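You operate a simulated robot arm through the tools that you are given. There is no shell and no other tool.

You run a simulated robot arm. Do the job below in one go: nothing can be reset, and whatever is moved stays where it is left.

Task
Try the plug gauge in the three brass bushes; scrap the one it won't enter.
Fine: leave the others where they stand; put the gauge back on its stand. Set down upright: plug gauge.

Only the result counts: the job must be done as asked and must still hold three seconds after the hand-in. Knocking over, shifting, dropping, spilling or breaking anything else fails it.

Robot
A 6-joint arm with a two-finger gripper, fixed in place. Base frame: the origin is at the foot of the arm, x ahead of it, y to its left, z up. Units: cm, degrees, N and s.
Its first joint turns from -166.0 to 166.0 degrees. Payload 2.45 kg.
Tool frame: the origin (TCP) lies between the finger pads and is the grasp point; the fingertips stand 2 cm ahead of it; z points along the fingers, y is the line along which they close. The gripper opens to 14 cm. The gripper's body begins 16.8 cm behind the TCP.
Orientation is told as [roll, pitch, yaw] about the base's x, y, z axes, in that order, counted from this pose: with the fingers straight down and closing along the base's y, the tool's x points along the base's -x, its y along +y and its z along -z.

Tools
- The arm moves only by the tool drive_tool. Its argument "steps" is one flat list of numbers, 7 for each row, row after row: the finger opening in cm, from 0 to 14, then the shift along the base's x, y, z in cm, then the turn, a rotation vector about the base's x, y, z in degrees. In form: [claw, dx, dy, dz, ax, ay, az, claw, dx, dy, dz, ax, ay, az, ...]. A call has 1 to 20 rows; each row shifts and turns the commanded pose from where the row before left it. Each row takes 0.2 s and may step no farther than 5 cm and 8.6 degrees from the row before; otherwise, or with a gripper value out of range, the whole call is refused. Where a pose cannot be reached the arm comes as near as it can. A force on the tool above 40 N (or 10 N above the force at the start of the call, whichever is more), or a blocked arm, ends the call early, and 0.2 s more pass. Each finger travels about 4.5 cm/s and halts on what it meets, pressing with about 32 N; the grip force reading is that of the motor and also rises with nothing between the fingers. The clock runs only during rows and for 0.2 s after the last one: add rows that do not move to give the fingers time. It gives the time, the measured TCP pose, the force on the tool (base axes), the opening and the grip force at its end, in the units of the frame above (readings bear some noise), with the torque about the TCP (base axes, N m) and any sound that the robot's microphone picked up.
- Cameras (640 x 400 px; columns grow to the right, rows downward): "scene" is fixed at [21.62, -65.25, 168.94]; the picture's right is [0.79, -0.61, 0.00], its down [-0.32, -0.41, -0.85] and it looks along [0.52, 0.68, -0.52] (base axes); focal length 336 px, centre (320, 200). "wrist" rides on the gripper at [7.8, 1.1, -20.9] in the tool frame; the picture's right is [-0.14, 0.99, 0.00], its down [-0.92, -0.13, -0.37] and it looks along [-0.36, -0.05, 0.93] (tool axes); focal length 280 px, centre (320, 200). There is no depth. A picture from a camera that has moved, and an enlarged one, comes with that camera's place and axes in the base frame and with its lens. The place of the scene camera against the robot may be out by one fixed shift of up to 2.5 cm in any direction.
- get_image(camera): a new picture of that camera. It takes no simulated time.
- close_up(camera, box): a new picture of the part [left, top, right, bottom] of that camera's present view, enlarged. It takes no simulated time.
- hand_in(): hands the job in; it is judged then, once.

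Places have to be worked out from the pictures, the camera data and where the tool is seen. Open the gripper and draw the arm clear of the work before you hand the job in, unless the task says otherwise.

The tools are called as name(argument=value, ...) on one line, values as JSON. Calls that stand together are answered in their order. drive_tool: Moves the arm, as the interface text tells. Its arguments: {"type":"object","properties":{"steps":{"type":"array","items":{"type":"number"}}},"required":["steps"]} The other tools are called the same way: get_image (camera) takes a picture; close_up (camera, box) takes an enlarged picture of a part of a camera's view; hand_in () hands the job in.

At the start:

```text
time: 0.0
eef_pos: [80.65, -13.52, 125.81]
orientation: [-0.1, 0.1, 0.2]
ft_force: [-0.2, -0.4, 0.4]
ft_torque: [0.01, -0.01, 0.0]
opening: 14.02
grip_force: 0.1
```

scene: 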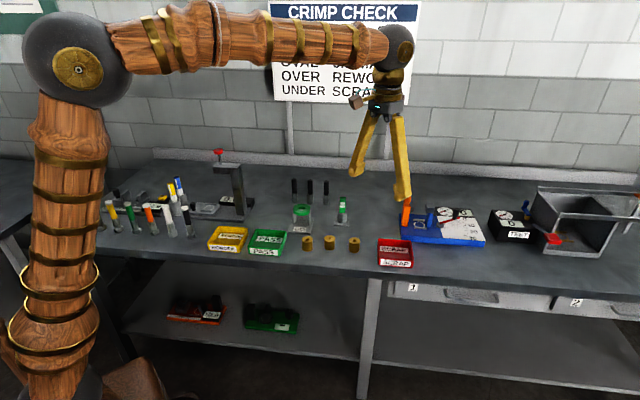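
wrist: 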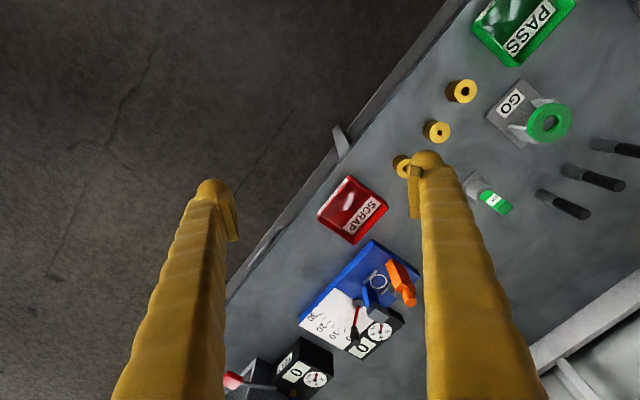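

I'll begin with enlarged views of the work area to identify the bushes, the gauge and its stand.

close_up(camera="scene", box=[200, 170, 440, 290])

close_up(camera="wrist", box=[320, 50, 640, 250])

```text
2.67 times, centred on (320, 230) of scene
camera zoom: at [21.62, -65.25, 168.94], right [0.79, -0.61, 0.0], down [-0.32, -0.41, -0.85], along [0.52, 0.68, -0.52], focal length 895 px, centre (320, 120)
```

zoom: 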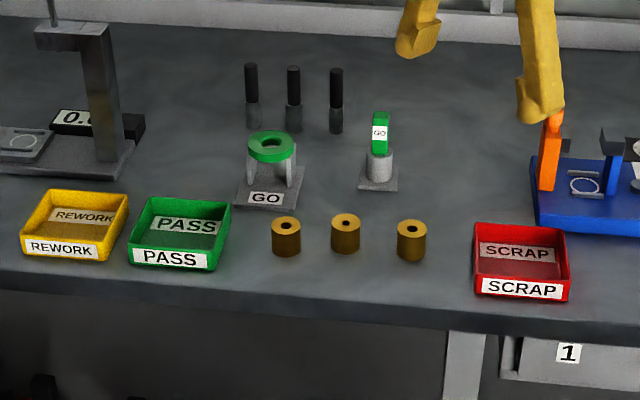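

```text
2.00 times, centred on (480, 150) of wrist
camera zoom: at [72.72, -12.38, 146.7], right [0.14, 0.99, 0.0], down [0.92, -0.13, 0.37], along [0.36, -0.05, -0.93], focal length 561 px, centre (0, 300)
```

zoom: 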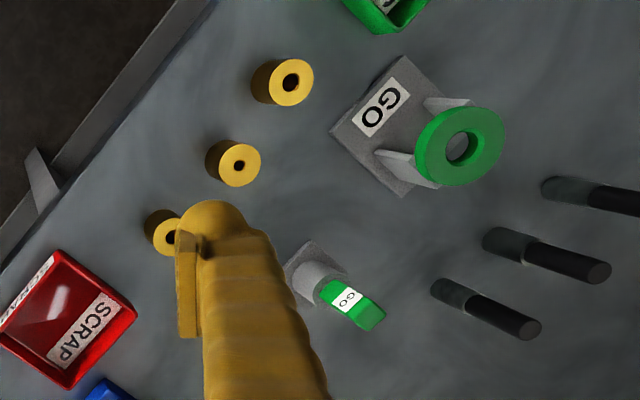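

The bench is turned against the base frame. I can see three bushes, a green-handled plug gauge in its small stand, a ring gauge and the scrap bin. I'll shift the arm to the left, staying high, to get a second wrist view and triangulate the places.

drive_tool(steps=[14, -1.8, 3.9, -1, 0, 0, 0, 14, -1.8, 3.9, -1, 0, 0, 0, 14, -1.8, 3.9, -1, 0, 0, 0, 14, -1.8, 3.9, -1, 0, 0, 0, 14, -1.8, 3.9, -1, 0, 0, 0, 14, -1.8, 3.9, -1, 0, 0, 0])

get_image(camera="wrist")

get_image(camera="scene")

```text
time: 1.4
eef_pos: [69.9, 10.15, 119.73]
orientation: [0.0, 0.0, -0.1]
ft_force: [0.2, 0.2, -0.3]
ft_torque: [-0.01, 0.01, 0.02]
opening: 13.97
grip_force: 0.1
```

```text
taken
camera wrist: at [61.99, 11.19, 140.74], right [0.14, 0.99, 0.0], down [0.92, -0.13, 0.37], along [0.37, -0.05, -0.93], focal length 280 px, centre (320, 200)
```

wrist: 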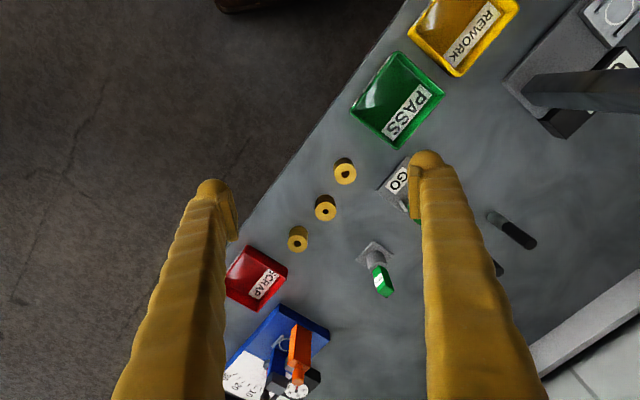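

```text
taken
```

scene: 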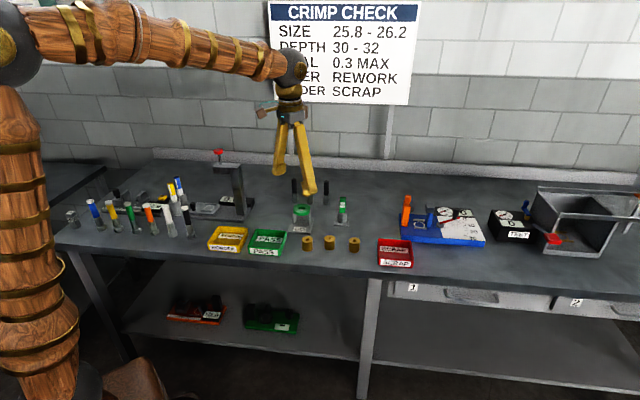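

close_up(camera="wrist", box=[220, 140, 420, 320])

```text
2.22 times, centred on (320, 230) of wrist
camera zoom: at [61.99, 11.19, 140.74], right [0.14, 0.99, 0.0], down [0.92, -0.13, 0.37], along [0.37, -0.05, -0.93], focal length 623 px, centre (320, 133)
```

zoom: 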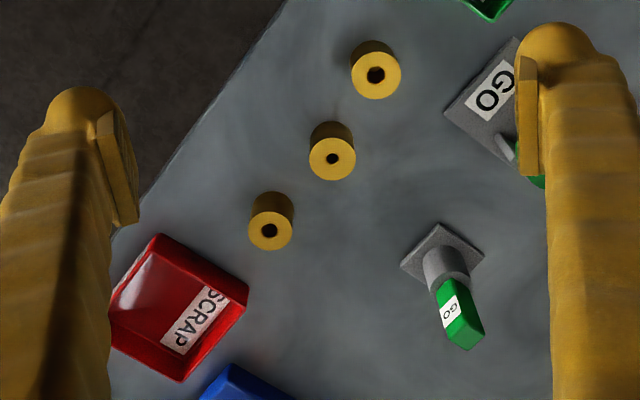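

Triangulation puts the bush tops at about z 92.6, with A at (76.5, 13.7), B at (83.3, 9.1) and C at (89.5, 2.8). The gauge stand is near (97, 18.3). I'll go closer to get a better look at the gauge.

drive_tool(steps=[14, 3.5, 1.5, -2, 0, 0, 0, 14, 3.5, 1.5, -2, 0, 0, 0, 14, 3.5, 1.5, -2, 0, 0, 0, 14, 3.5, 1.5, -2, 0, 0, 0])

get_image(camera="wrist")

close_up(camera="wrist", box=[220, 40, 440, 300])

close_up(camera="scene", box=[280, 185, 400, 260])

```text
time: 2.4
eef_pos: [83.96, 16.05, 111.78]
orientation: [0.0, -0.1, 0.0]
ft_force: [-0.9, 0.2, 0.5]
ft_torque: [0.01, 0.0, 0.02]
opening: 14.02
grip_force: 0.0
```

```text
taken
camera wrist: at [75.97, 17.11, 132.82], right [0.14, 0.99, 0.0], down [0.92, -0.13, 0.37], along [0.37, -0.05, -0.93], focal length 280 px, centre (320, 200)
```

wrist: 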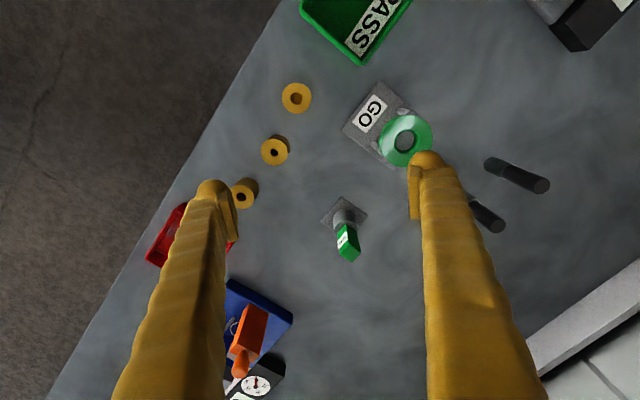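

```text
1.54 times, centred on (330, 170) of wrist
camera zoom: at [75.97, 17.11, 132.82], right [0.14, 0.99, 0.0], down [0.92, -0.13, 0.37], along [0.37, -0.05, -0.93], focal length 431 px, centre (305, 246)
```

zoom: 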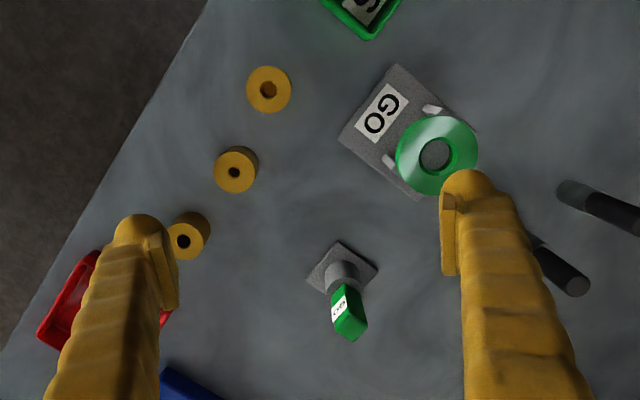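

```text
5.33 times, centred on (340, 222) of scene
camera zoom: at [21.62, -65.25, 168.94], right [0.79, -0.61, 0.0], down [-0.32, -0.41, -0.85], along [0.52, 0.68, -0.52], focal length 1790 px, centre (213, 80)
```

zoom: 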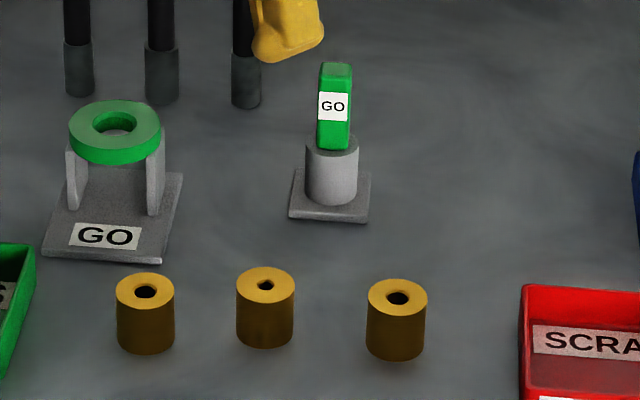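

close_up(camera="wrist", box=[300, 185, 396, 275])

close_up(camera="wrist", box=[220, 70, 330, 215])

```text
4.44 times, centred on (348, 230) of wrist
camera zoom: at [75.97, 17.11, 132.82], right [0.14, 0.99, 0.0], down [0.92, -0.13, 0.37], along [0.37, -0.05, -0.93], focal length 1246 px, centre (196, 67)
```

zoom: 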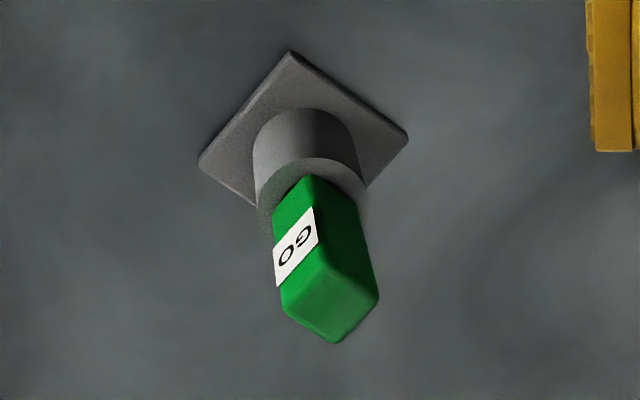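

```text
2.76 times, centred on (275, 142) of wrist
camera zoom: at [75.97, 17.11, 132.82], right [0.14, 0.99, 0.0], down [0.92, -0.13, 0.37], along [0.37, -0.05, -0.93], focal length 774 px, centre (444, 359)
```

zoom: 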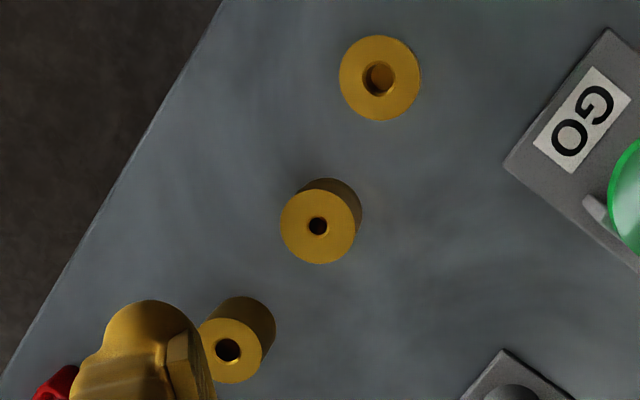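

The gauge handle is near (97.1, 18.2) with its top at about z 99.7. It and the stand are squared to the bench at 45° in base axes, and the table is at about z 89. I'll yaw the tool by -45° and come lower over the bushes to refine their centres and bores.

drive_tool(steps=[14, -0.66, -0.6, -1.3, 0, 0, -7.5, 14, -0.66, -0.6, -1.3, 0, 0, -7.5, 14, -0.66, -0.6, -1.3, 0, 0, -7.5, 14, -0.66, -0.6, -1.3, 0, 0, -7.5, 14, -0.66, -0.6, -1.3, 0, 0, -7.5, 14, -0.66, -0.6, -1.3, 0, 0, -7.5])

get_image(camera="wrist")

close_up(camera="wrist", box=[240, 90, 400, 290])

```text
time: 3.8
eef_pos: [80.06, 12.32, 103.89]
orientation: [0.0, 0.0, -45.1]
ft_force: [-0.3, 0.0, -0.4]
ft_torque: [-0.02, 0.0, -0.01]
opening: 14.01
grip_force: 0.1
```

```text
taken
camera wrist: at [75.12, 18.56, 124.9], right [0.8, 0.6, 0.0], down [0.56, -0.74, 0.37], along [0.22, -0.29, -0.93], focal length 280 px, centre (320, 200)
```

wrist: 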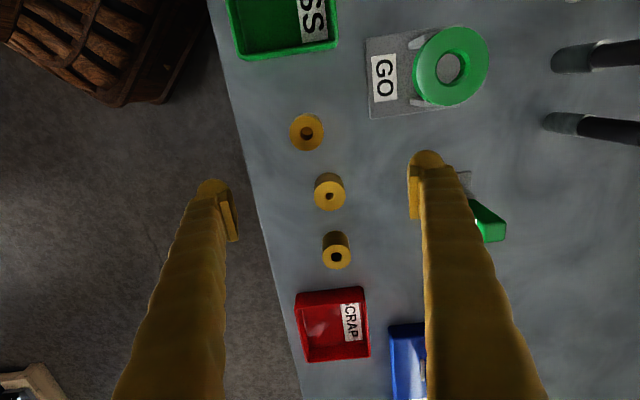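

```text
2.00 times, centred on (320, 190) of wrist
camera zoom: at [75.12, 18.56, 124.9], right [0.8, 0.6, 0.0], down [0.56, -0.74, 0.37], along [0.22, -0.29, -0.93], focal length 561 px, centre (320, 220)
```

zoom: 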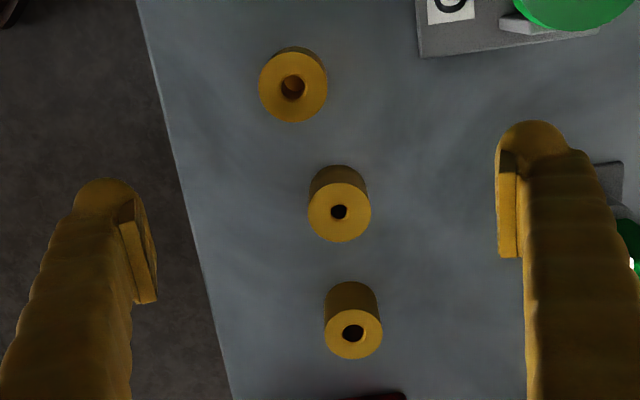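

I'll enlarge each bush to pin down its centre and compare the bores.

close_up(camera="wrist", box=[282, 108, 330, 156])

close_up(camera="wrist", box=[306, 170, 354, 218])

close_up(camera="wrist", box=[312, 228, 360, 276])

```text
8.33 times, centred on (306, 132) of wrist
camera zoom: at [75.12, 18.56, 124.9], right [0.8, 0.6, 0.0], down [0.56, -0.74, 0.37], along [0.22, -0.29, -0.93], focal length 2337 px, centre (437, 767)
```

zoom: 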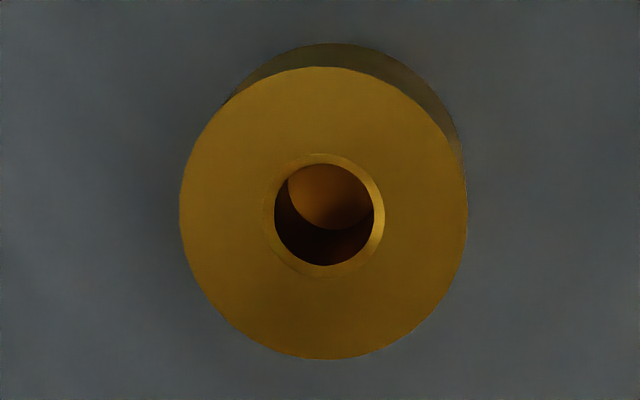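

```text
8.33 times, centred on (330, 194) of wrist
camera zoom: at [75.12, 18.56, 124.9], right [0.8, 0.6, 0.0], down [0.56, -0.74, 0.37], along [0.22, -0.29, -0.93], focal length 2337 px, centre (237, 250)
```

zoom: 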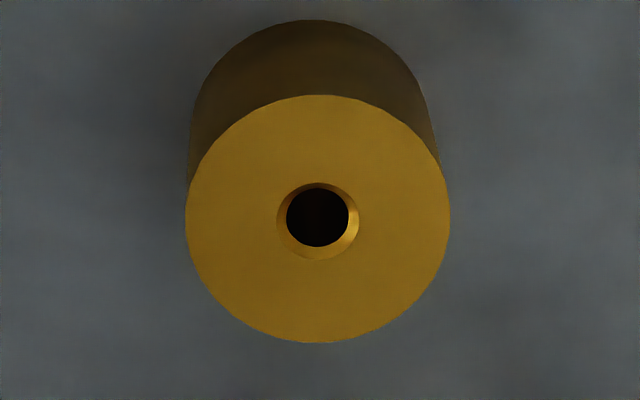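

```text
8.33 times, centred on (336, 252) of wrist
camera zoom: at [75.12, 18.56, 124.9], right [0.8, 0.6, 0.0], down [0.56, -0.74, 0.37], along [0.22, -0.29, -0.93], focal length 2337 px, centre (187, -233)
```

zoom: 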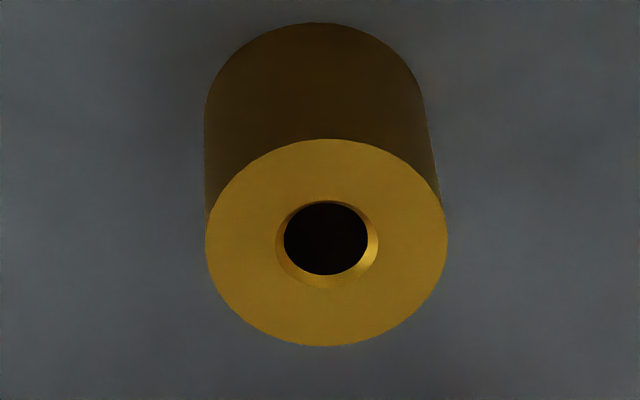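

The bore-to-OD ratio is about 0.35 for A and C and about 0.24 for B, so B is the suspect. The gauge still has to be tried in each. I'll move above the gauge, which is at the edge of reach, with the opening reduced to 7 cm.

drive_tool(steps=[12, 2.0, 0.5, 1.5, 0, 0, 0, 10, 4.0, 1.4, 0.6, 0, 0, 0, 8, 4.0, 1.4, 0, 0, 0, 0, 7, 3.6, 1.3, 0, 0, 0, 0, 7, 3.4, 1.3, 0, 0, 0, 0, 7, 0, 0, 0, 0, 0, 0])

get_image(camera="wrist")

get_image(camera="scene")

```text
time: 5.2
eef_pos: [97.2, 18.3, 106.13]
orientation: [0.0, 0.0, -45.0]
ft_force: [0.1, -0.2, -0.3]
ft_torque: [0.01, -0.01, -0.02]
opening: 7.01
grip_force: 0.0
```

```text
taken
camera wrist: at [92.32, 24.62, 127.08], right [0.8, 0.6, 0.0], down [0.56, -0.74, 0.37], along [0.22, -0.29, -0.93], focal length 280 px, centre (320, 200)
```

wrist: 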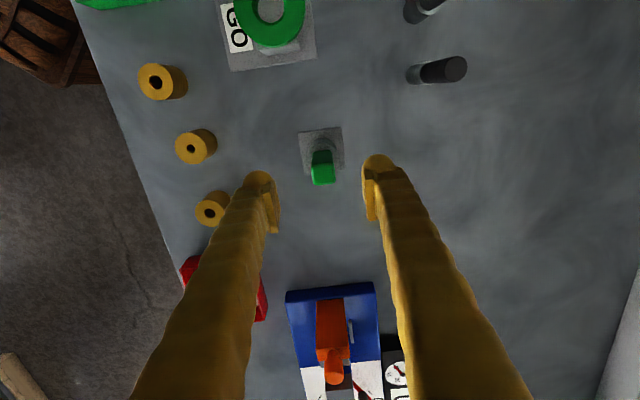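

```text
taken
```

scene: 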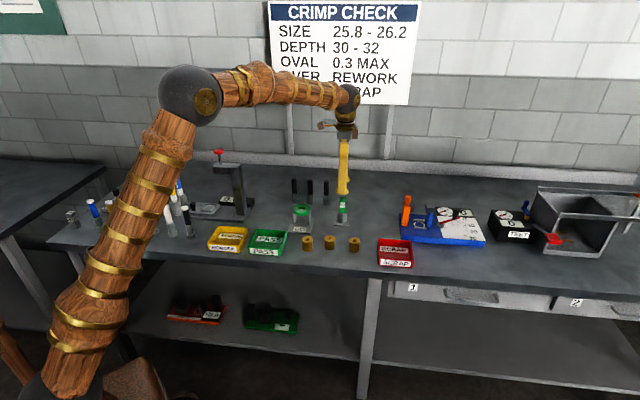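

The arm reaches this place with room to spare. I'll enlarge the gauge to check its centring and rotation against the fingers.

close_up(camera="wrist", box=[240, 110, 400, 210])

close_up(camera="wrist", box=[296, 120, 348, 190])

```text
4.00 times, centred on (320, 160) of wrist
camera zoom: at [92.32, 24.62, 127.08], right [0.8, 0.6, 0.0], down [0.56, -0.74, 0.37], along [0.22, -0.29, -0.93], focal length 1122 px, centre (320, 360)
```

zoom: 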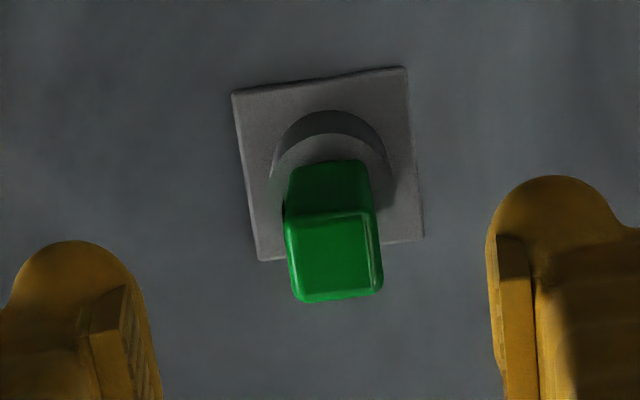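

```text
5.71 times, centred on (322, 155) of wrist
camera zoom: at [92.32, 24.62, 127.08], right [0.8, 0.6, 0.0], down [0.56, -0.74, 0.37], along [0.22, -0.29, -0.93], focal length 1602 px, centre (309, 457)
```

zoom: 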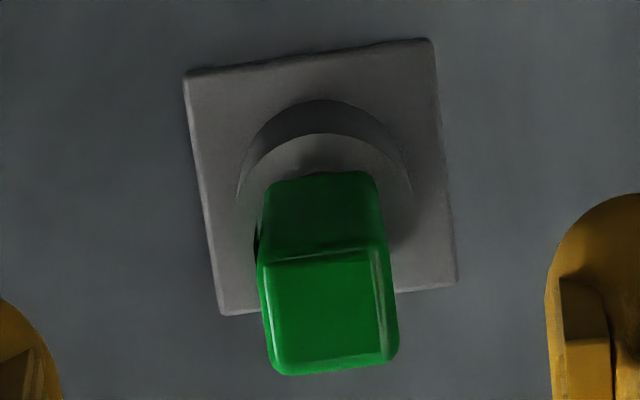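

The handle centre is about 0.3 cm to the finger-y side and 0.35 cm towards tool -x of the tool axis. I'll correct for that and come down partway, with the fingers straddling the handle, then check the centring again.

drive_tool(steps=[7, 0.46, -0.03, 0, 0, 0, 0, 7, 0, 0, -3, 0, 0, 0, 7, 0, 0, -3, 0, 0, 0, 7, 0, 0, -1.5, 0, 0, 0, 7, 0, 0, 0, 0, 0, 0])

close_up(camera="wrist", box=[240, 110, 400, 250])

close_up(camera="scene", box=[300, 160, 390, 240])

```text
time: 6.4
eef_pos: [97.48, 18.28, 98.66]
orientation: [0.1, 0.0, -45.0]
ft_force: [0.6, 0.2, 0.3]
ft_torque: [0.02, 0.02, 0.0]
opening: 7.03
grip_force: 0.0
```

```text
2.86 times, centred on (320, 180) of wrist
camera zoom: at [92.6, 24.47, 119.52], right [0.8, 0.6, 0.0], down [0.56, -0.74, 0.37], along [0.22, -0.29, -0.93], focal length 801 px, centre (320, 257)
```

zoom: 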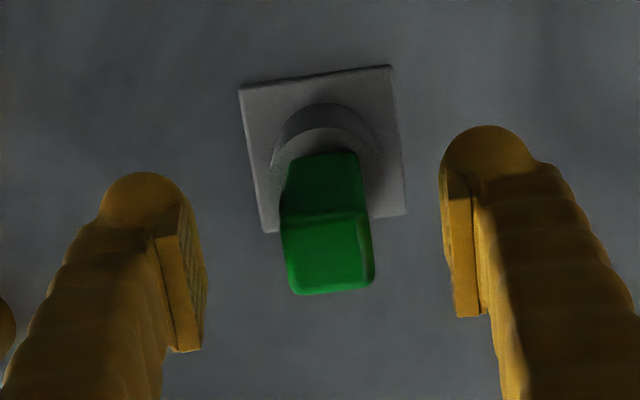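

```text
5.00 times, centred on (345, 200) of scene
camera zoom: at [21.62, -65.25, 168.94], right [0.79, -0.61, 0.0], down [-0.32, -0.41, -0.85], along [0.52, 0.68, -0.52], focal length 1678 px, centre (195, 200)
```

zoom: 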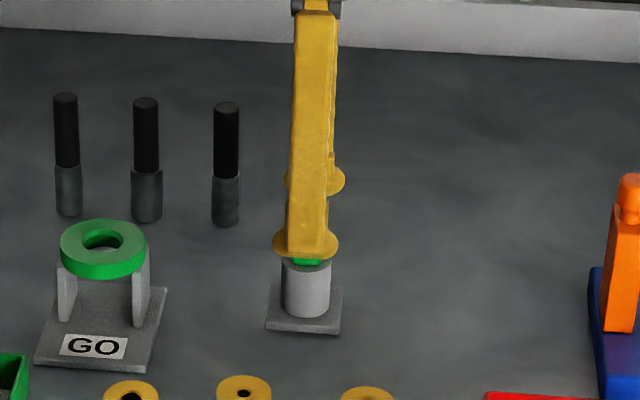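

The handle is still about 0.2 cm to the right of the finger centre. I'll correct that, lower to about z 96.3, and check the picture before closing.

drive_tool(steps=[7, 0.22, 0.1, 0, 0, 0, 0, 6, 0, 0, -1.2, 0, 0, 0, 5, 0, 0, -1.2, 0, 0, 0, 5, 0, 0, 0, 0, 0, 0])

close_up(camera="wrist", box=[240, 110, 400, 250])

close_up(camera="scene", box=[320, 190, 370, 230])

```text
time: 7.4
eef_pos: [97.62, 18.32, 96.01]
orientation: [0.0, 0.1, -45.0]
ft_force: [-0.3, -0.8, -0.3]
ft_torque: [-0.02, -0.01, 0.0]
opening: 5.02
grip_force: 0.1
```

```text
2.86 times, centred on (320, 180) of wrist
camera zoom: at [92.68, 24.59, 117.05], right [0.8, 0.6, 0.0], down [0.56, -0.74, 0.37], along [0.22, -0.29, -0.93], focal length 801 px, centre (320, 257)
```

zoom: 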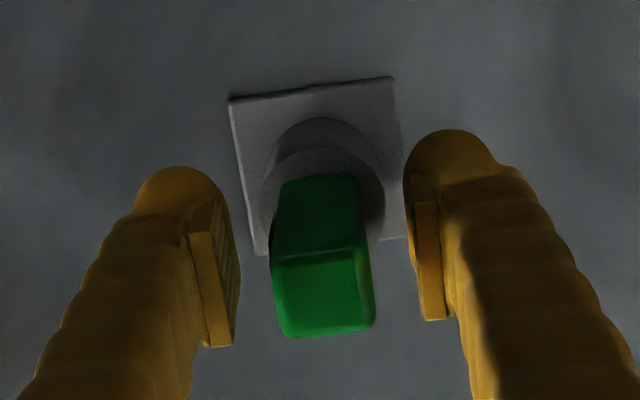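

```text
10.00 times, centred on (345, 210) of scene
camera zoom: at [21.62, -65.25, 168.94], right [0.79, -0.61, 0.0], down [-0.32, -0.41, -0.85], along [0.52, 0.68, -0.52], focal length 3357 px, centre (70, 100)
```

zoom: 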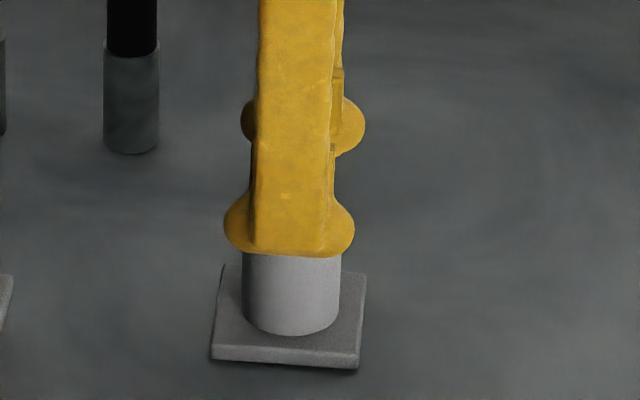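

Centring is now within about 0.05 cm and the TCP is at z 96. I'll close on the handle.

drive_tool(steps=[3.6, 0, 0, 0, 0, 0, 0, 2.8, 0, 0, 0, 0, 0, 0, 2, 0, 0, 0, 0, 0, 0, 1, 0, 0, 0, 0, 0, 0, 1, 0, 0, 0, 0, 0, 0])

close_up(camera="wrist", box=[240, 110, 400, 250])

```text
time: 8.6
eef_pos: [97.43, 18.4, 95.95]
orientation: [0.1, 0.0, -45.0]
ft_force: [-0.2, -0.1, 0.6]
ft_torque: [-0.01, -0.01, 0.0]
opening: 2.27
grip_force: 32.3
```

```text
2.86 times, centred on (320, 180) of wrist
camera zoom: at [92.68, 24.59, 117.06], right [0.8, 0.6, 0.0], down [0.56, -0.74, 0.37], along [0.22, -0.29, -0.93], focal length 801 px, centre (320, 257)
```

zoom: 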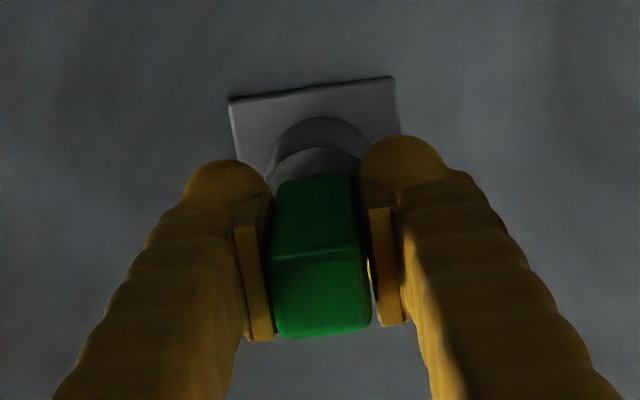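

The handle is held with a 2.27 cm opening and 32 N. The noise-free camera place [92.68, 24.59, 117.06] marks this grip pose for returning it later. I'll lift straight up.

drive_tool(steps=[1, 0, 0, 0.7, 0, 0, 0, 1, 0, 0, 1, 0, 0, 0, 1, 0, 0, 1, 0, 0, 0, 1, 0, 0, 1.5, 0, 0, 0, 1, 0, 0, 1.5, 0, 0, 0, 1, 0, 0, 1.5, 0, 0, 0, 1, 0, 0, 1.5, 0, 0, 0, 1, 0, 0, 0, 0, 0, 0])

close_up(camera="wrist", box=[240, 90, 400, 250])

close_up(camera="scene", box=[300, 170, 390, 240])

```text
time: 10.4
eef_pos: [97.55, 18.31, 104.78]
orientation: [0.1, 0.0, -45.0]
ft_force: [0.2, -0.7, -0.5]
ft_torque: [0.0, -0.02, -0.02]
opening: 2.24
grip_force: 31.9
```

```text
2.50 times, centred on (320, 170) of wrist
camera zoom: at [92.68, 24.63, 125.8], right [0.8, 0.6, 0.0], down [0.56, -0.74, 0.37], along [0.22, -0.29, -0.93], focal length 701 px, centre (320, 275)
```

zoom: 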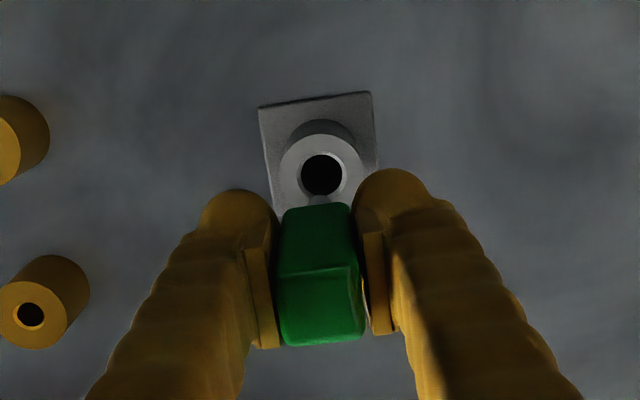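

```text
5.71 times, centred on (345, 205) of scene
camera zoom: at [21.62, -65.25, 168.94], right [0.79, -0.61, 0.0], down [-0.32, -0.41, -0.85], along [0.52, 0.68, -0.52], focal length 1918 px, centre (177, 171)
```

zoom: 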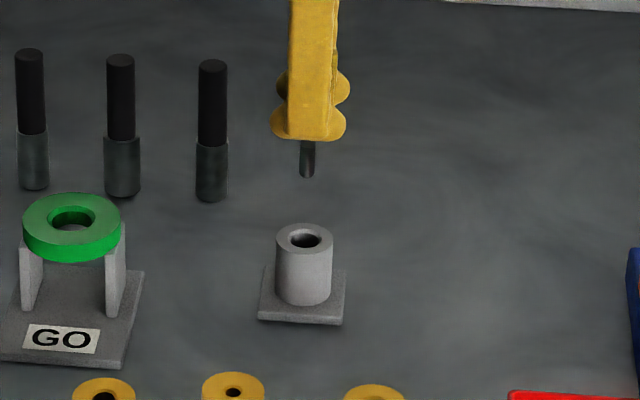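

The gauge is clear of its stand. I'll enlarge the plug to judge its diameter and tip height.

close_up(camera="scene", box=[325, 180, 365, 210])

close_up(camera="wrist", box=[296, 140, 344, 176])

```text
13.33 times, centred on (345, 195) of scene
camera zoom: at [21.62, -65.25, 168.94], right [0.79, -0.61, 0.0], down [-0.32, -0.41, -0.85], along [0.52, 0.68, -0.52], focal length 4476 px, centre (-13, 267)
```

zoom: 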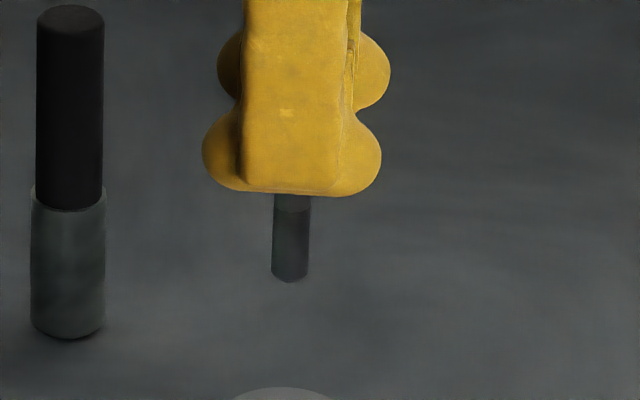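

```text
11.11 times, centred on (320, 158) of wrist
camera zoom: at [92.68, 24.63, 125.8], right [0.8, 0.6, 0.0], down [0.56, -0.74, 0.37], along [0.22, -0.29, -0.93], focal length 3115 px, centre (320, 667)
```

zoom: 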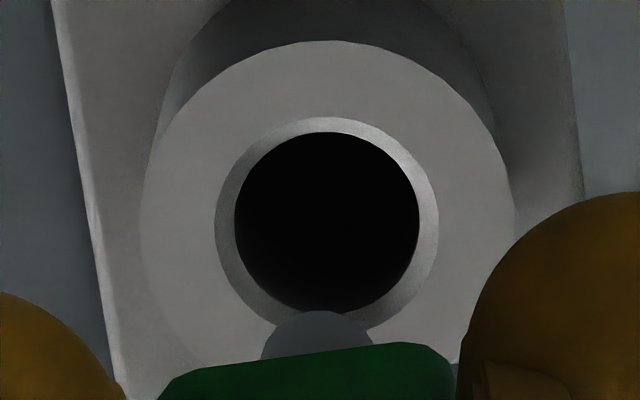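

The plug is about 1.0–1.05 cm in diameter, and its tip is about 6.1 cm below the TCP. The refined bush centres at z 92 are A (76.7, 13.8), B (83.6, 9.3) and C (89.8, 2.85). I'll move above C at this height and check alignment.

drive_tool(steps=[1, -1.9, -3.87, 0, 0, 0, 0, 1, -1.9, -3.87, 0, 0, 0, 0, 1, -1.9, -3.87, 0, 0, 0, 0, 1, -1.92, -3.88, 0, 0, 0, 0, 1, 0, 0, 0, 0, 0, 0])

close_up(camera="wrist", box=[280, 120, 360, 220])

close_up(camera="scene", box=[310, 180, 400, 260])

```text
time: 11.6
eef_pos: [89.87, 2.5, 105.03]
orientation: [0.0, 0.0, -45.1]
ft_force: [0.3, -0.5, -1.0]
ft_torque: [-0.01, -0.03, -0.01]
opening: 2.3
grip_force: 32.1
```

```text
4.00 times, centred on (320, 170) of wrist
camera zoom: at [85.07, 8.83, 125.94], right [0.8, 0.6, 0.0], down [0.56, -0.74, 0.37], along [0.22, -0.29, -0.93], focal length 1122 px, centre (320, 320)
```

zoom: 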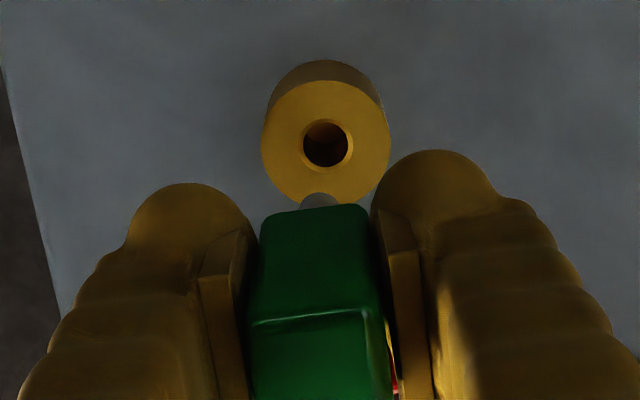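

```text
5.00 times, centred on (355, 220) of scene
camera zoom: at [21.62, -65.25, 168.94], right [0.79, -0.61, 0.0], down [-0.32, -0.41, -0.85], along [0.52, 0.68, -0.52], focal length 1678 px, centre (145, 100)
```

zoom: 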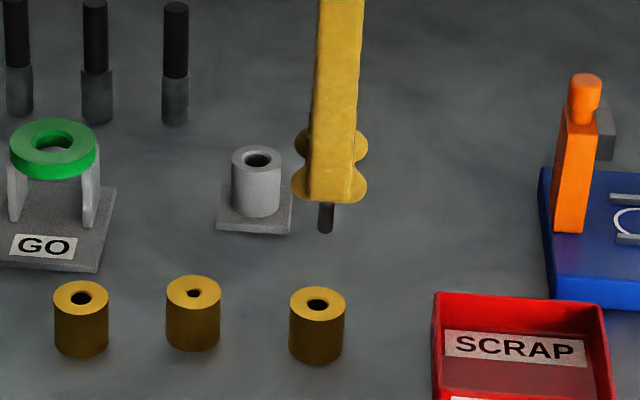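

The measured bore of C is at about (89.81, 2.83), which agrees with the estimate. I'll shift by (0.08, 0.25) and lower until the plug tip is just above the bush.

drive_tool(steps=[1, 0.08, 0.25, 0, 0, 0, 0, 1, 0, 0, -2, 0, 0, 0, 1, 0, 0, -2, 0, 0, 0, 1, 0, 0, -1.6, 0, 0, 0, 1, 0, 0, 0, 0, 0, 0])

close_up(camera="wrist", box=[280, 120, 360, 220])

close_up(camera="scene", box=[330, 210, 380, 255])

```text
time: 12.8
eef_pos: [90.13, 3.13, 99.34]
orientation: [0.0, 0.0, -44.9]
ft_force: [0.1, 0.3, -0.1]
ft_torque: [-0.03, 0.01, -0.01]
opening: 2.28
grip_force: 32.5
```

```text
4.00 times, centred on (320, 170) of wrist
camera zoom: at [85.24, 9.38, 120.24], right [0.8, 0.6, 0.0], down [0.56, -0.74, 0.37], along [0.22, -0.29, -0.93], focal length 1122 px, centre (320, 320)
```

zoom: 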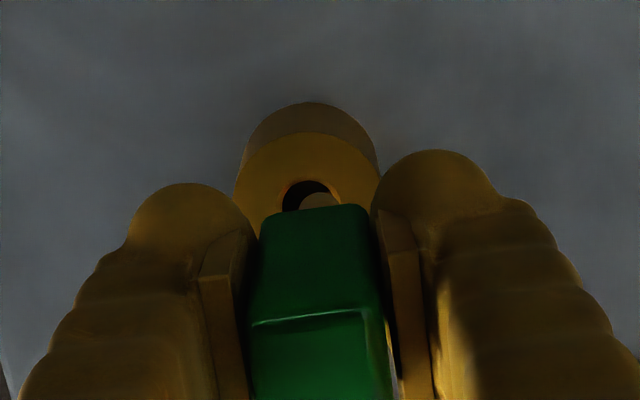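

```text
8.89 times, centred on (355, 232) of scene
camera zoom: at [21.62, -65.25, 168.94], right [0.79, -0.61, 0.0], down [-0.32, -0.41, -0.85], along [0.52, 0.68, -0.52], focal length 2984 px, centre (9, -89)
```

zoom: 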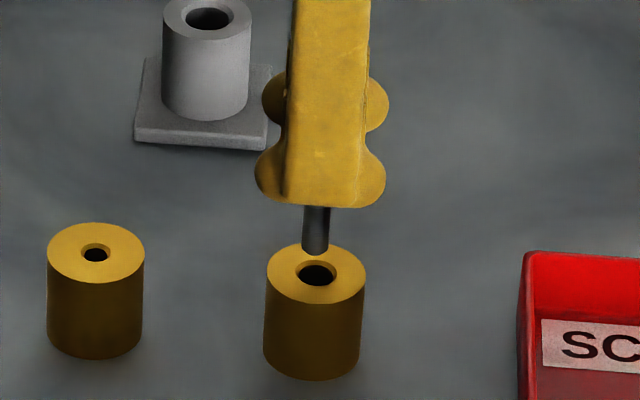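

The previous reading was a transient, and the settled TCP is at (89.98, 3.09). The image shows the bore about 0.35 cm off towards tool -y. I'll shift by (-0.07, -0.36), let it settle and check again.

drive_tool(steps=[1, -0.07, -0.36, 0, 0, 0, 0, 1, 0, 0, 0, 0, 0, 0, 1, 0, 0, 0, 0, 0, 0, 1, 0, 0, 0, 0, 0, 0])

close_up(camera="wrist", box=[290, 130, 350, 180])

close_up(camera="scene", box=[335, 220, 375, 250])

```text
time: 13.8
eef_pos: [89.96, 2.73, 99.28]
orientation: [0.0, 0.0, -44.9]
ft_force: [0.0, 0.2, -1.3]
ft_torque: [0.0, -0.01, 0.0]
opening: 2.26
grip_force: 31.9
```

```text
8.00 times, centred on (320, 155) of wrist
camera zoom: at [85.13, 9.02, 120.23], right [0.8, 0.6, 0.0], down [0.56, -0.74, 0.37], along [0.22, -0.29, -0.93], focal length 2243 px, centre (320, 560)
```

zoom: 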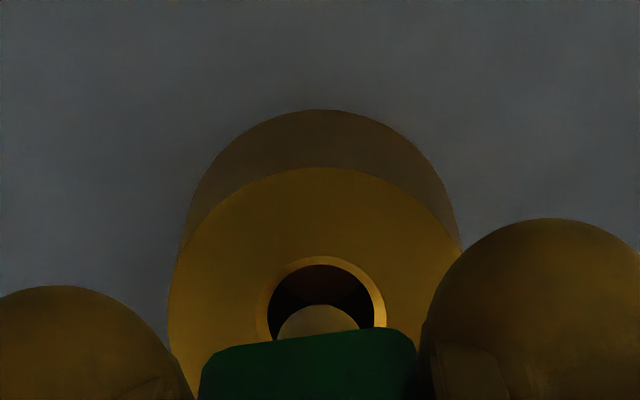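

```text
13.33 times, centred on (355, 235) of scene
camera zoom: at [21.62, -65.25, 168.94], right [0.79, -0.61, 0.0], down [-0.32, -0.41, -0.85], along [0.52, 0.68, -0.52], focal length 4476 px, centre (-147, -267)
```

zoom: 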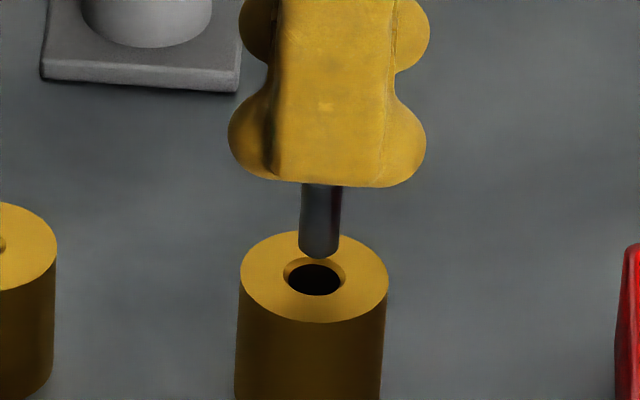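

In the wrist view the plug tip and the bore of C line up within about 0.05 cm, and the scene view agrees. I'll lower slowly to just inside the bore and check the forces.

drive_tool(steps=[1, 0, 0, -0.4, 0, 0, 0, 1, 0, 0, -0.4, 0, 0, 0, 1, 0, 0, -0.4, 0, 0, 0, 1, 0, 0, -0.4, 0, 0, 0, 1, 0, 0, -0.3, 0, 0, 0, 1, 0, 0, 0, 0, 0, 0])

close_up(camera="wrist", box=[290, 130, 350, 180])

close_up(camera="scene", box=[335, 220, 375, 250])

```text
time: 15.2
eef_pos: [89.96, 2.91, 97.39]
orientation: [0.0, 0.0, -45.0]
ft_force: [-0.6, -0.2, -0.6]
ft_torque: [0.02, -0.01, -0.01]
opening: 2.3
grip_force: 32.5
```

```text
8.00 times, centred on (320, 155) of wrist
camera zoom: at [85.05, 9.07, 118.33], right [0.8, 0.6, 0.0], down [0.56, -0.74, 0.37], along [0.22, -0.29, -0.93], focal length 2243 px, centre (320, 560)
```

zoom: 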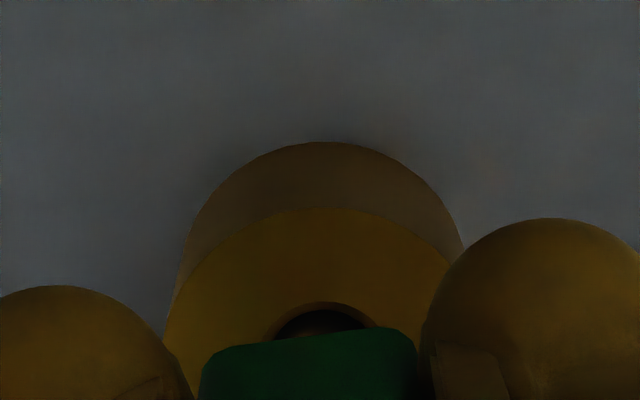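

```text
13.33 times, centred on (355, 235) of scene
camera zoom: at [21.62, -65.25, 168.94], right [0.79, -0.61, 0.0], down [-0.32, -0.41, -0.85], along [0.52, 0.68, -0.52], focal length 4476 px, centre (-147, -267)
```

zoom: 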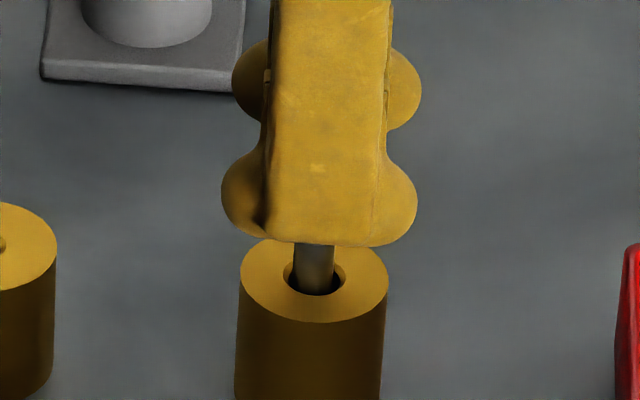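

The plug is inside C's bore with no force showing. I'll push it in further, to about 2.3 cm depth, in small steps.

drive_tool(steps=[1, 0.04, -0.03, -0.4, 0, 0, 0, 1, 0, 0, -0.4, 0, 0, 0, 1, 0, 0, -0.4, 0, 0, 0, 1, 0, 0, -0.3, 0, 0, 0, 1, 0, 0, 0, 0, 0, 0])

close_up(camera="scene", box=[335, 220, 375, 250])

close_up(camera="wrist", box=[290, 130, 350, 180])

```text
time: 16.4
eef_pos: [90.1, 2.84, 95.94]
orientation: [0.1, 0.0, -45.0]
ft_force: [-0.1, 0.5, -1.8]
ft_torque: [-0.02, 0.02, 0.03]
opening: 2.25
grip_force: 31.9
```

```text
13.33 times, centred on (355, 235) of scene
camera zoom: at [21.62, -65.25, 168.94], right [0.79, -0.61, 0.0], down [-0.32, -0.41, -0.85], along [0.52, 0.68, -0.52], focal length 4476 px, centre (-147, -267)
```

zoom: 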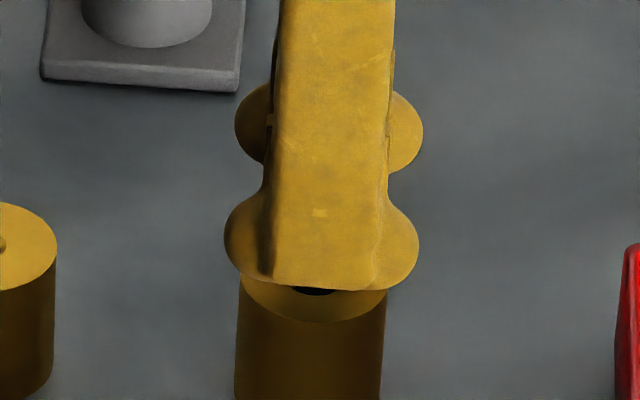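

```text
8.00 times, centred on (320, 155) of wrist
camera zoom: at [85.17, 9.01, 116.88], right [0.8, 0.6, 0.0], down [0.56, -0.74, 0.37], along [0.22, -0.29, -0.93], focal length 2243 px, centre (320, 560)
```

zoom: 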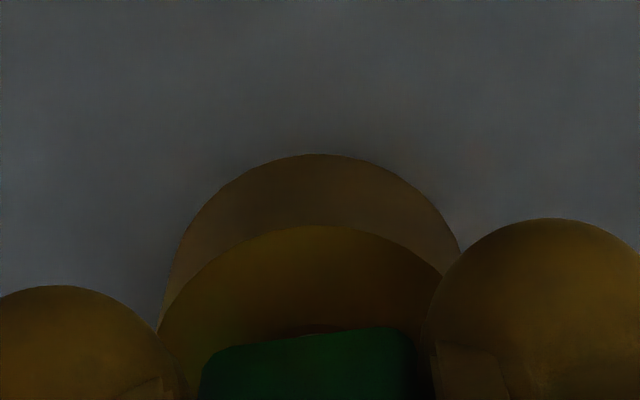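

C accepts the gauge with no resistance and hasn't shifted. I'll withdraw straight up.

drive_tool(steps=[1, 0, 0, 0.5, 0, 0, 0, 1, 0, 0, 0.6, 0, 0, 0, 1, 0, 0, 0.7, 0, 0, 0, 1, 0, 0, 0.8, 0, 0, 0, 1, 0, 0, 1.5, 0, 0, 0, 1, 0, 0, 1.5, 0, 0, 0, 1, 0, 0, 1.5, 0, 0, 0, 1, 0, 0, 1.5, 0, 0, 0, 1, 0, 0, 0, 0, 0, 0])

close_up(camera="scene", box=[290, 200, 410, 270])

```text
time: 18.4
eef_pos: [90.02, 2.76, 104.45]
orientation: [0.1, -0.1, -45.0]
ft_force: [-0.2, 0.9, -0.9]
ft_torque: [-0.03, -0.01, 0.01]
opening: 2.28
grip_force: 31.8
```

```text
5.33 times, centred on (350, 235) of scene
camera zoom: at [21.62, -65.25, 168.94], right [0.79, -0.61, 0.0], down [-0.32, -0.41, -0.85], along [0.52, 0.68, -0.52], focal length 1790 px, centre (160, 13)
```

zoom: 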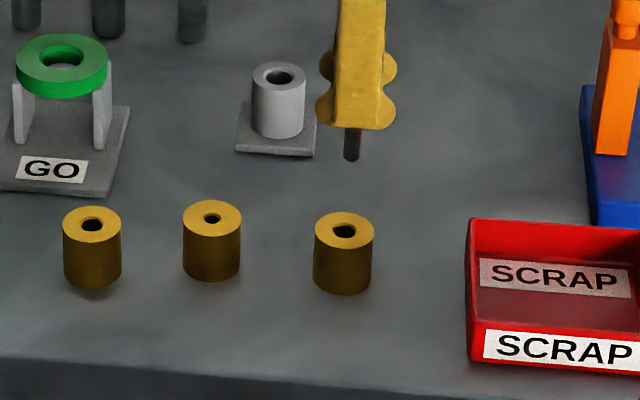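

C stayed in place. Now I'll move over bush B, predicted TCP (83.69, 9.19), and let it settle.

drive_tool(steps=[1, -2.07, 2.16, 0, 0, 0, 0, 1, -2.07, 2.16, 0, 0, 0, 0, 1, -2.08, 2.15, 0, 0, 0, 0, 1, 0, 0, -2.5, 0, 0, 0, 1, 0, 0, -2.5, 0, 0, 0, 1, 0, 0, 0, 0, 0, 0, 1, 0, 0, 0, 0, 0, 0, 1, 0, 0, 0, 0, 0, 0])

close_up(camera="wrist", box=[290, 130, 350, 180])

close_up(camera="scene", box=[310, 215, 350, 245])

```text
time: 20.2
eef_pos: [83.52, 9.46, 99.14]
orientation: [0.0, 0.0, -45.0]
ft_force: [0.5, -0.1, -1.3]
ft_torque: [-0.05, 0.01, 0.0]
opening: 2.29
grip_force: 32.5
```

```text
8.00 times, centred on (320, 155) of wrist
camera zoom: at [78.7, 15.69, 120.23], right [0.8, 0.6, 0.0], down [0.56, -0.74, 0.37], along [0.22, -0.29, -0.93], focal length 2243 px, centre (320, 560)
```

zoom: 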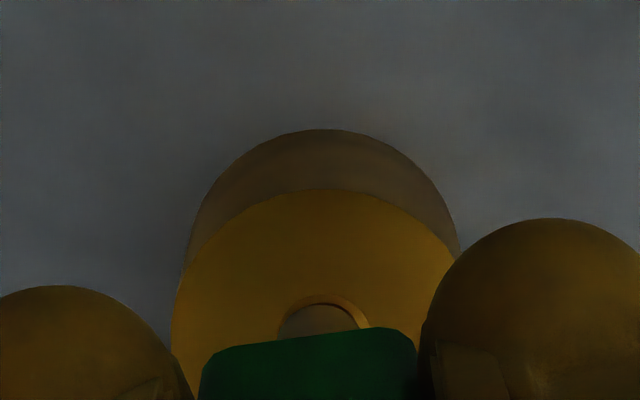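

```text
13.33 times, centred on (330, 230) of scene
camera zoom: at [21.62, -65.25, 168.94], right [0.79, -0.61, 0.0], down [-0.32, -0.41, -0.85], along [0.52, 0.68, -0.52], focal length 4476 px, centre (187, -200)
```

zoom: 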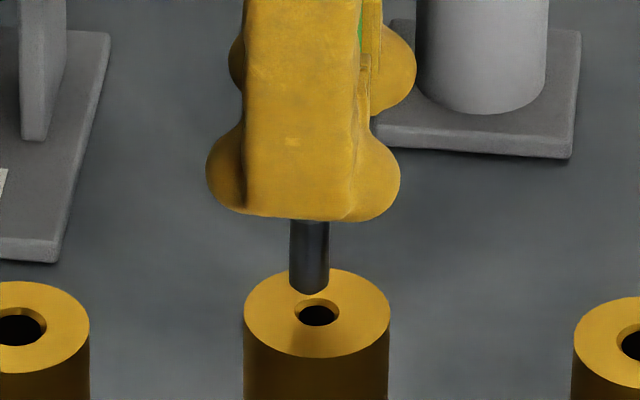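

B needs a shift of about 0.32 cm towards tool -x. I'll apply (0.24, -0.20) and settle.

drive_tool(steps=[1, 0.24, -0.2, 0, 0, 0, 0, 1, 0, 0, 0, 0, 0, 0, 1, 0, 0, 0, 0, 0, 0, 1, 0, 0, 0, 0, 0, 0])

close_up(camera="wrist", box=[290, 130, 350, 180])

close_up(camera="scene", box=[310, 215, 350, 245])

```text
time: 21.2
eef_pos: [83.87, 9.18, 99.28]
orientation: [0.1, 0.1, -45.0]
ft_force: [-0.4, 0.1, -1.1]
ft_torque: [-0.03, 0.0, -0.03]
opening: 2.29
grip_force: 31.8
```

```text
8.00 times, centred on (320, 155) of wrist
camera zoom: at [78.96, 15.44, 120.23], right [0.8, 0.6, 0.0], down [0.56, -0.74, 0.37], along [0.22, -0.29, -0.93], focal length 2243 px, centre (320, 560)
```

zoom: 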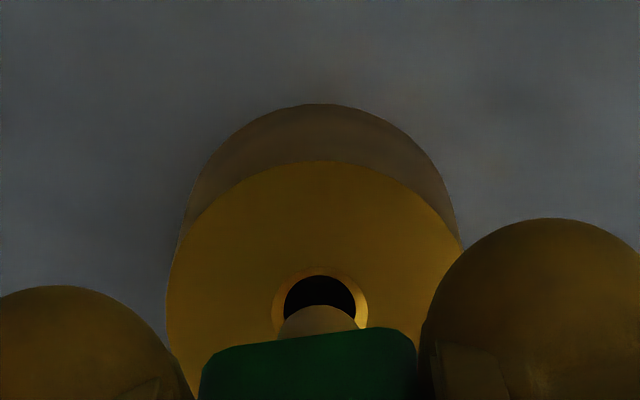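

```text
13.33 times, centred on (330, 230) of scene
camera zoom: at [21.62, -65.25, 168.94], right [0.79, -0.61, 0.0], down [-0.32, -0.41, -0.85], along [0.52, 0.68, -0.52], focal length 4476 px, centre (187, -200)
```

zoom: 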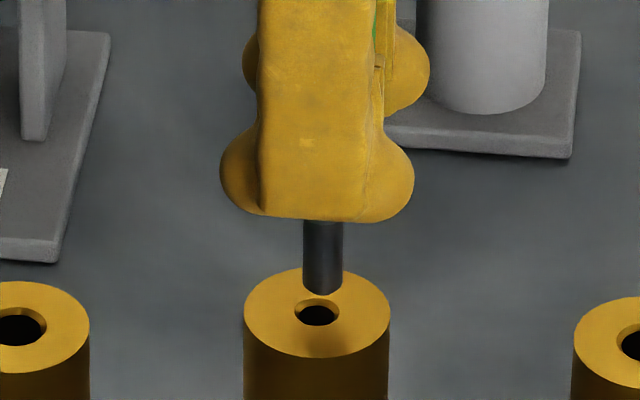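

The plug is about 0.1 cm past centre, so I'll trim (-0.07, +0.06). Then I'll lower to near contact and probe in fine steps.

drive_tool(steps=[1, -0.07, 0.06, 0, 0, 0, 0, 1, 0, 0, -0.3, 0, 0, 0, 1, 0, 0, -0.3, 0, 0, 0, 1, 0, 0, -0.2, 0, 0, 0, 1, 0, 0, -0.1, 0, 0, 0, 1, 0, 0, 0, 0, 0, 0, 1, 0, 0, 0, 0, 0, 0])

close_up(camera="scene", box=[310, 215, 350, 245])

close_up(camera="wrist", box=[290, 130, 350, 180])

```text
time: 22.8
eef_pos: [83.88, 9.07, 98.45]
orientation: [0.0, 0.1, -45.0]
ft_force: [-0.7, 0.4, -1.4]
ft_torque: [-0.07, 0.02, -0.01]
opening: 2.28
grip_force: 31.8
```

```text
13.33 times, centred on (330, 230) of scene
camera zoom: at [21.62, -65.25, 168.94], right [0.79, -0.61, 0.0], down [-0.32, -0.41, -0.85], along [0.52, 0.68, -0.52], focal length 4476 px, centre (187, -200)
```

zoom: 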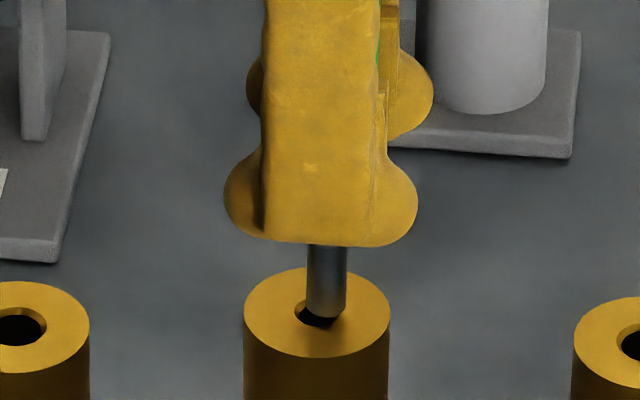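

```text
8.00 times, centred on (320, 155) of wrist
camera zoom: at [79.04, 15.36, 119.46], right [0.8, 0.6, 0.0], down [0.56, -0.74, 0.37], along [0.22, -0.29, -0.93], focal length 2243 px, centre (320, 560)
```

zoom: 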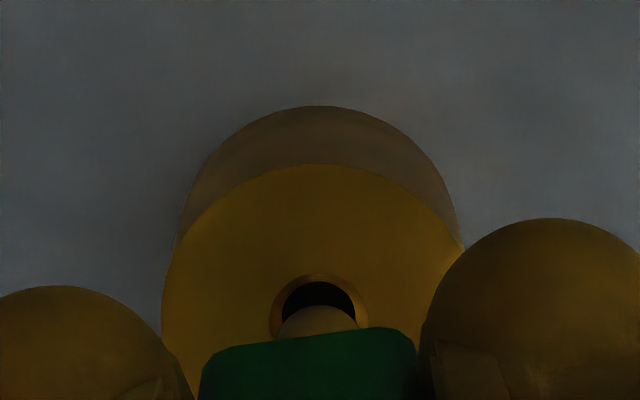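

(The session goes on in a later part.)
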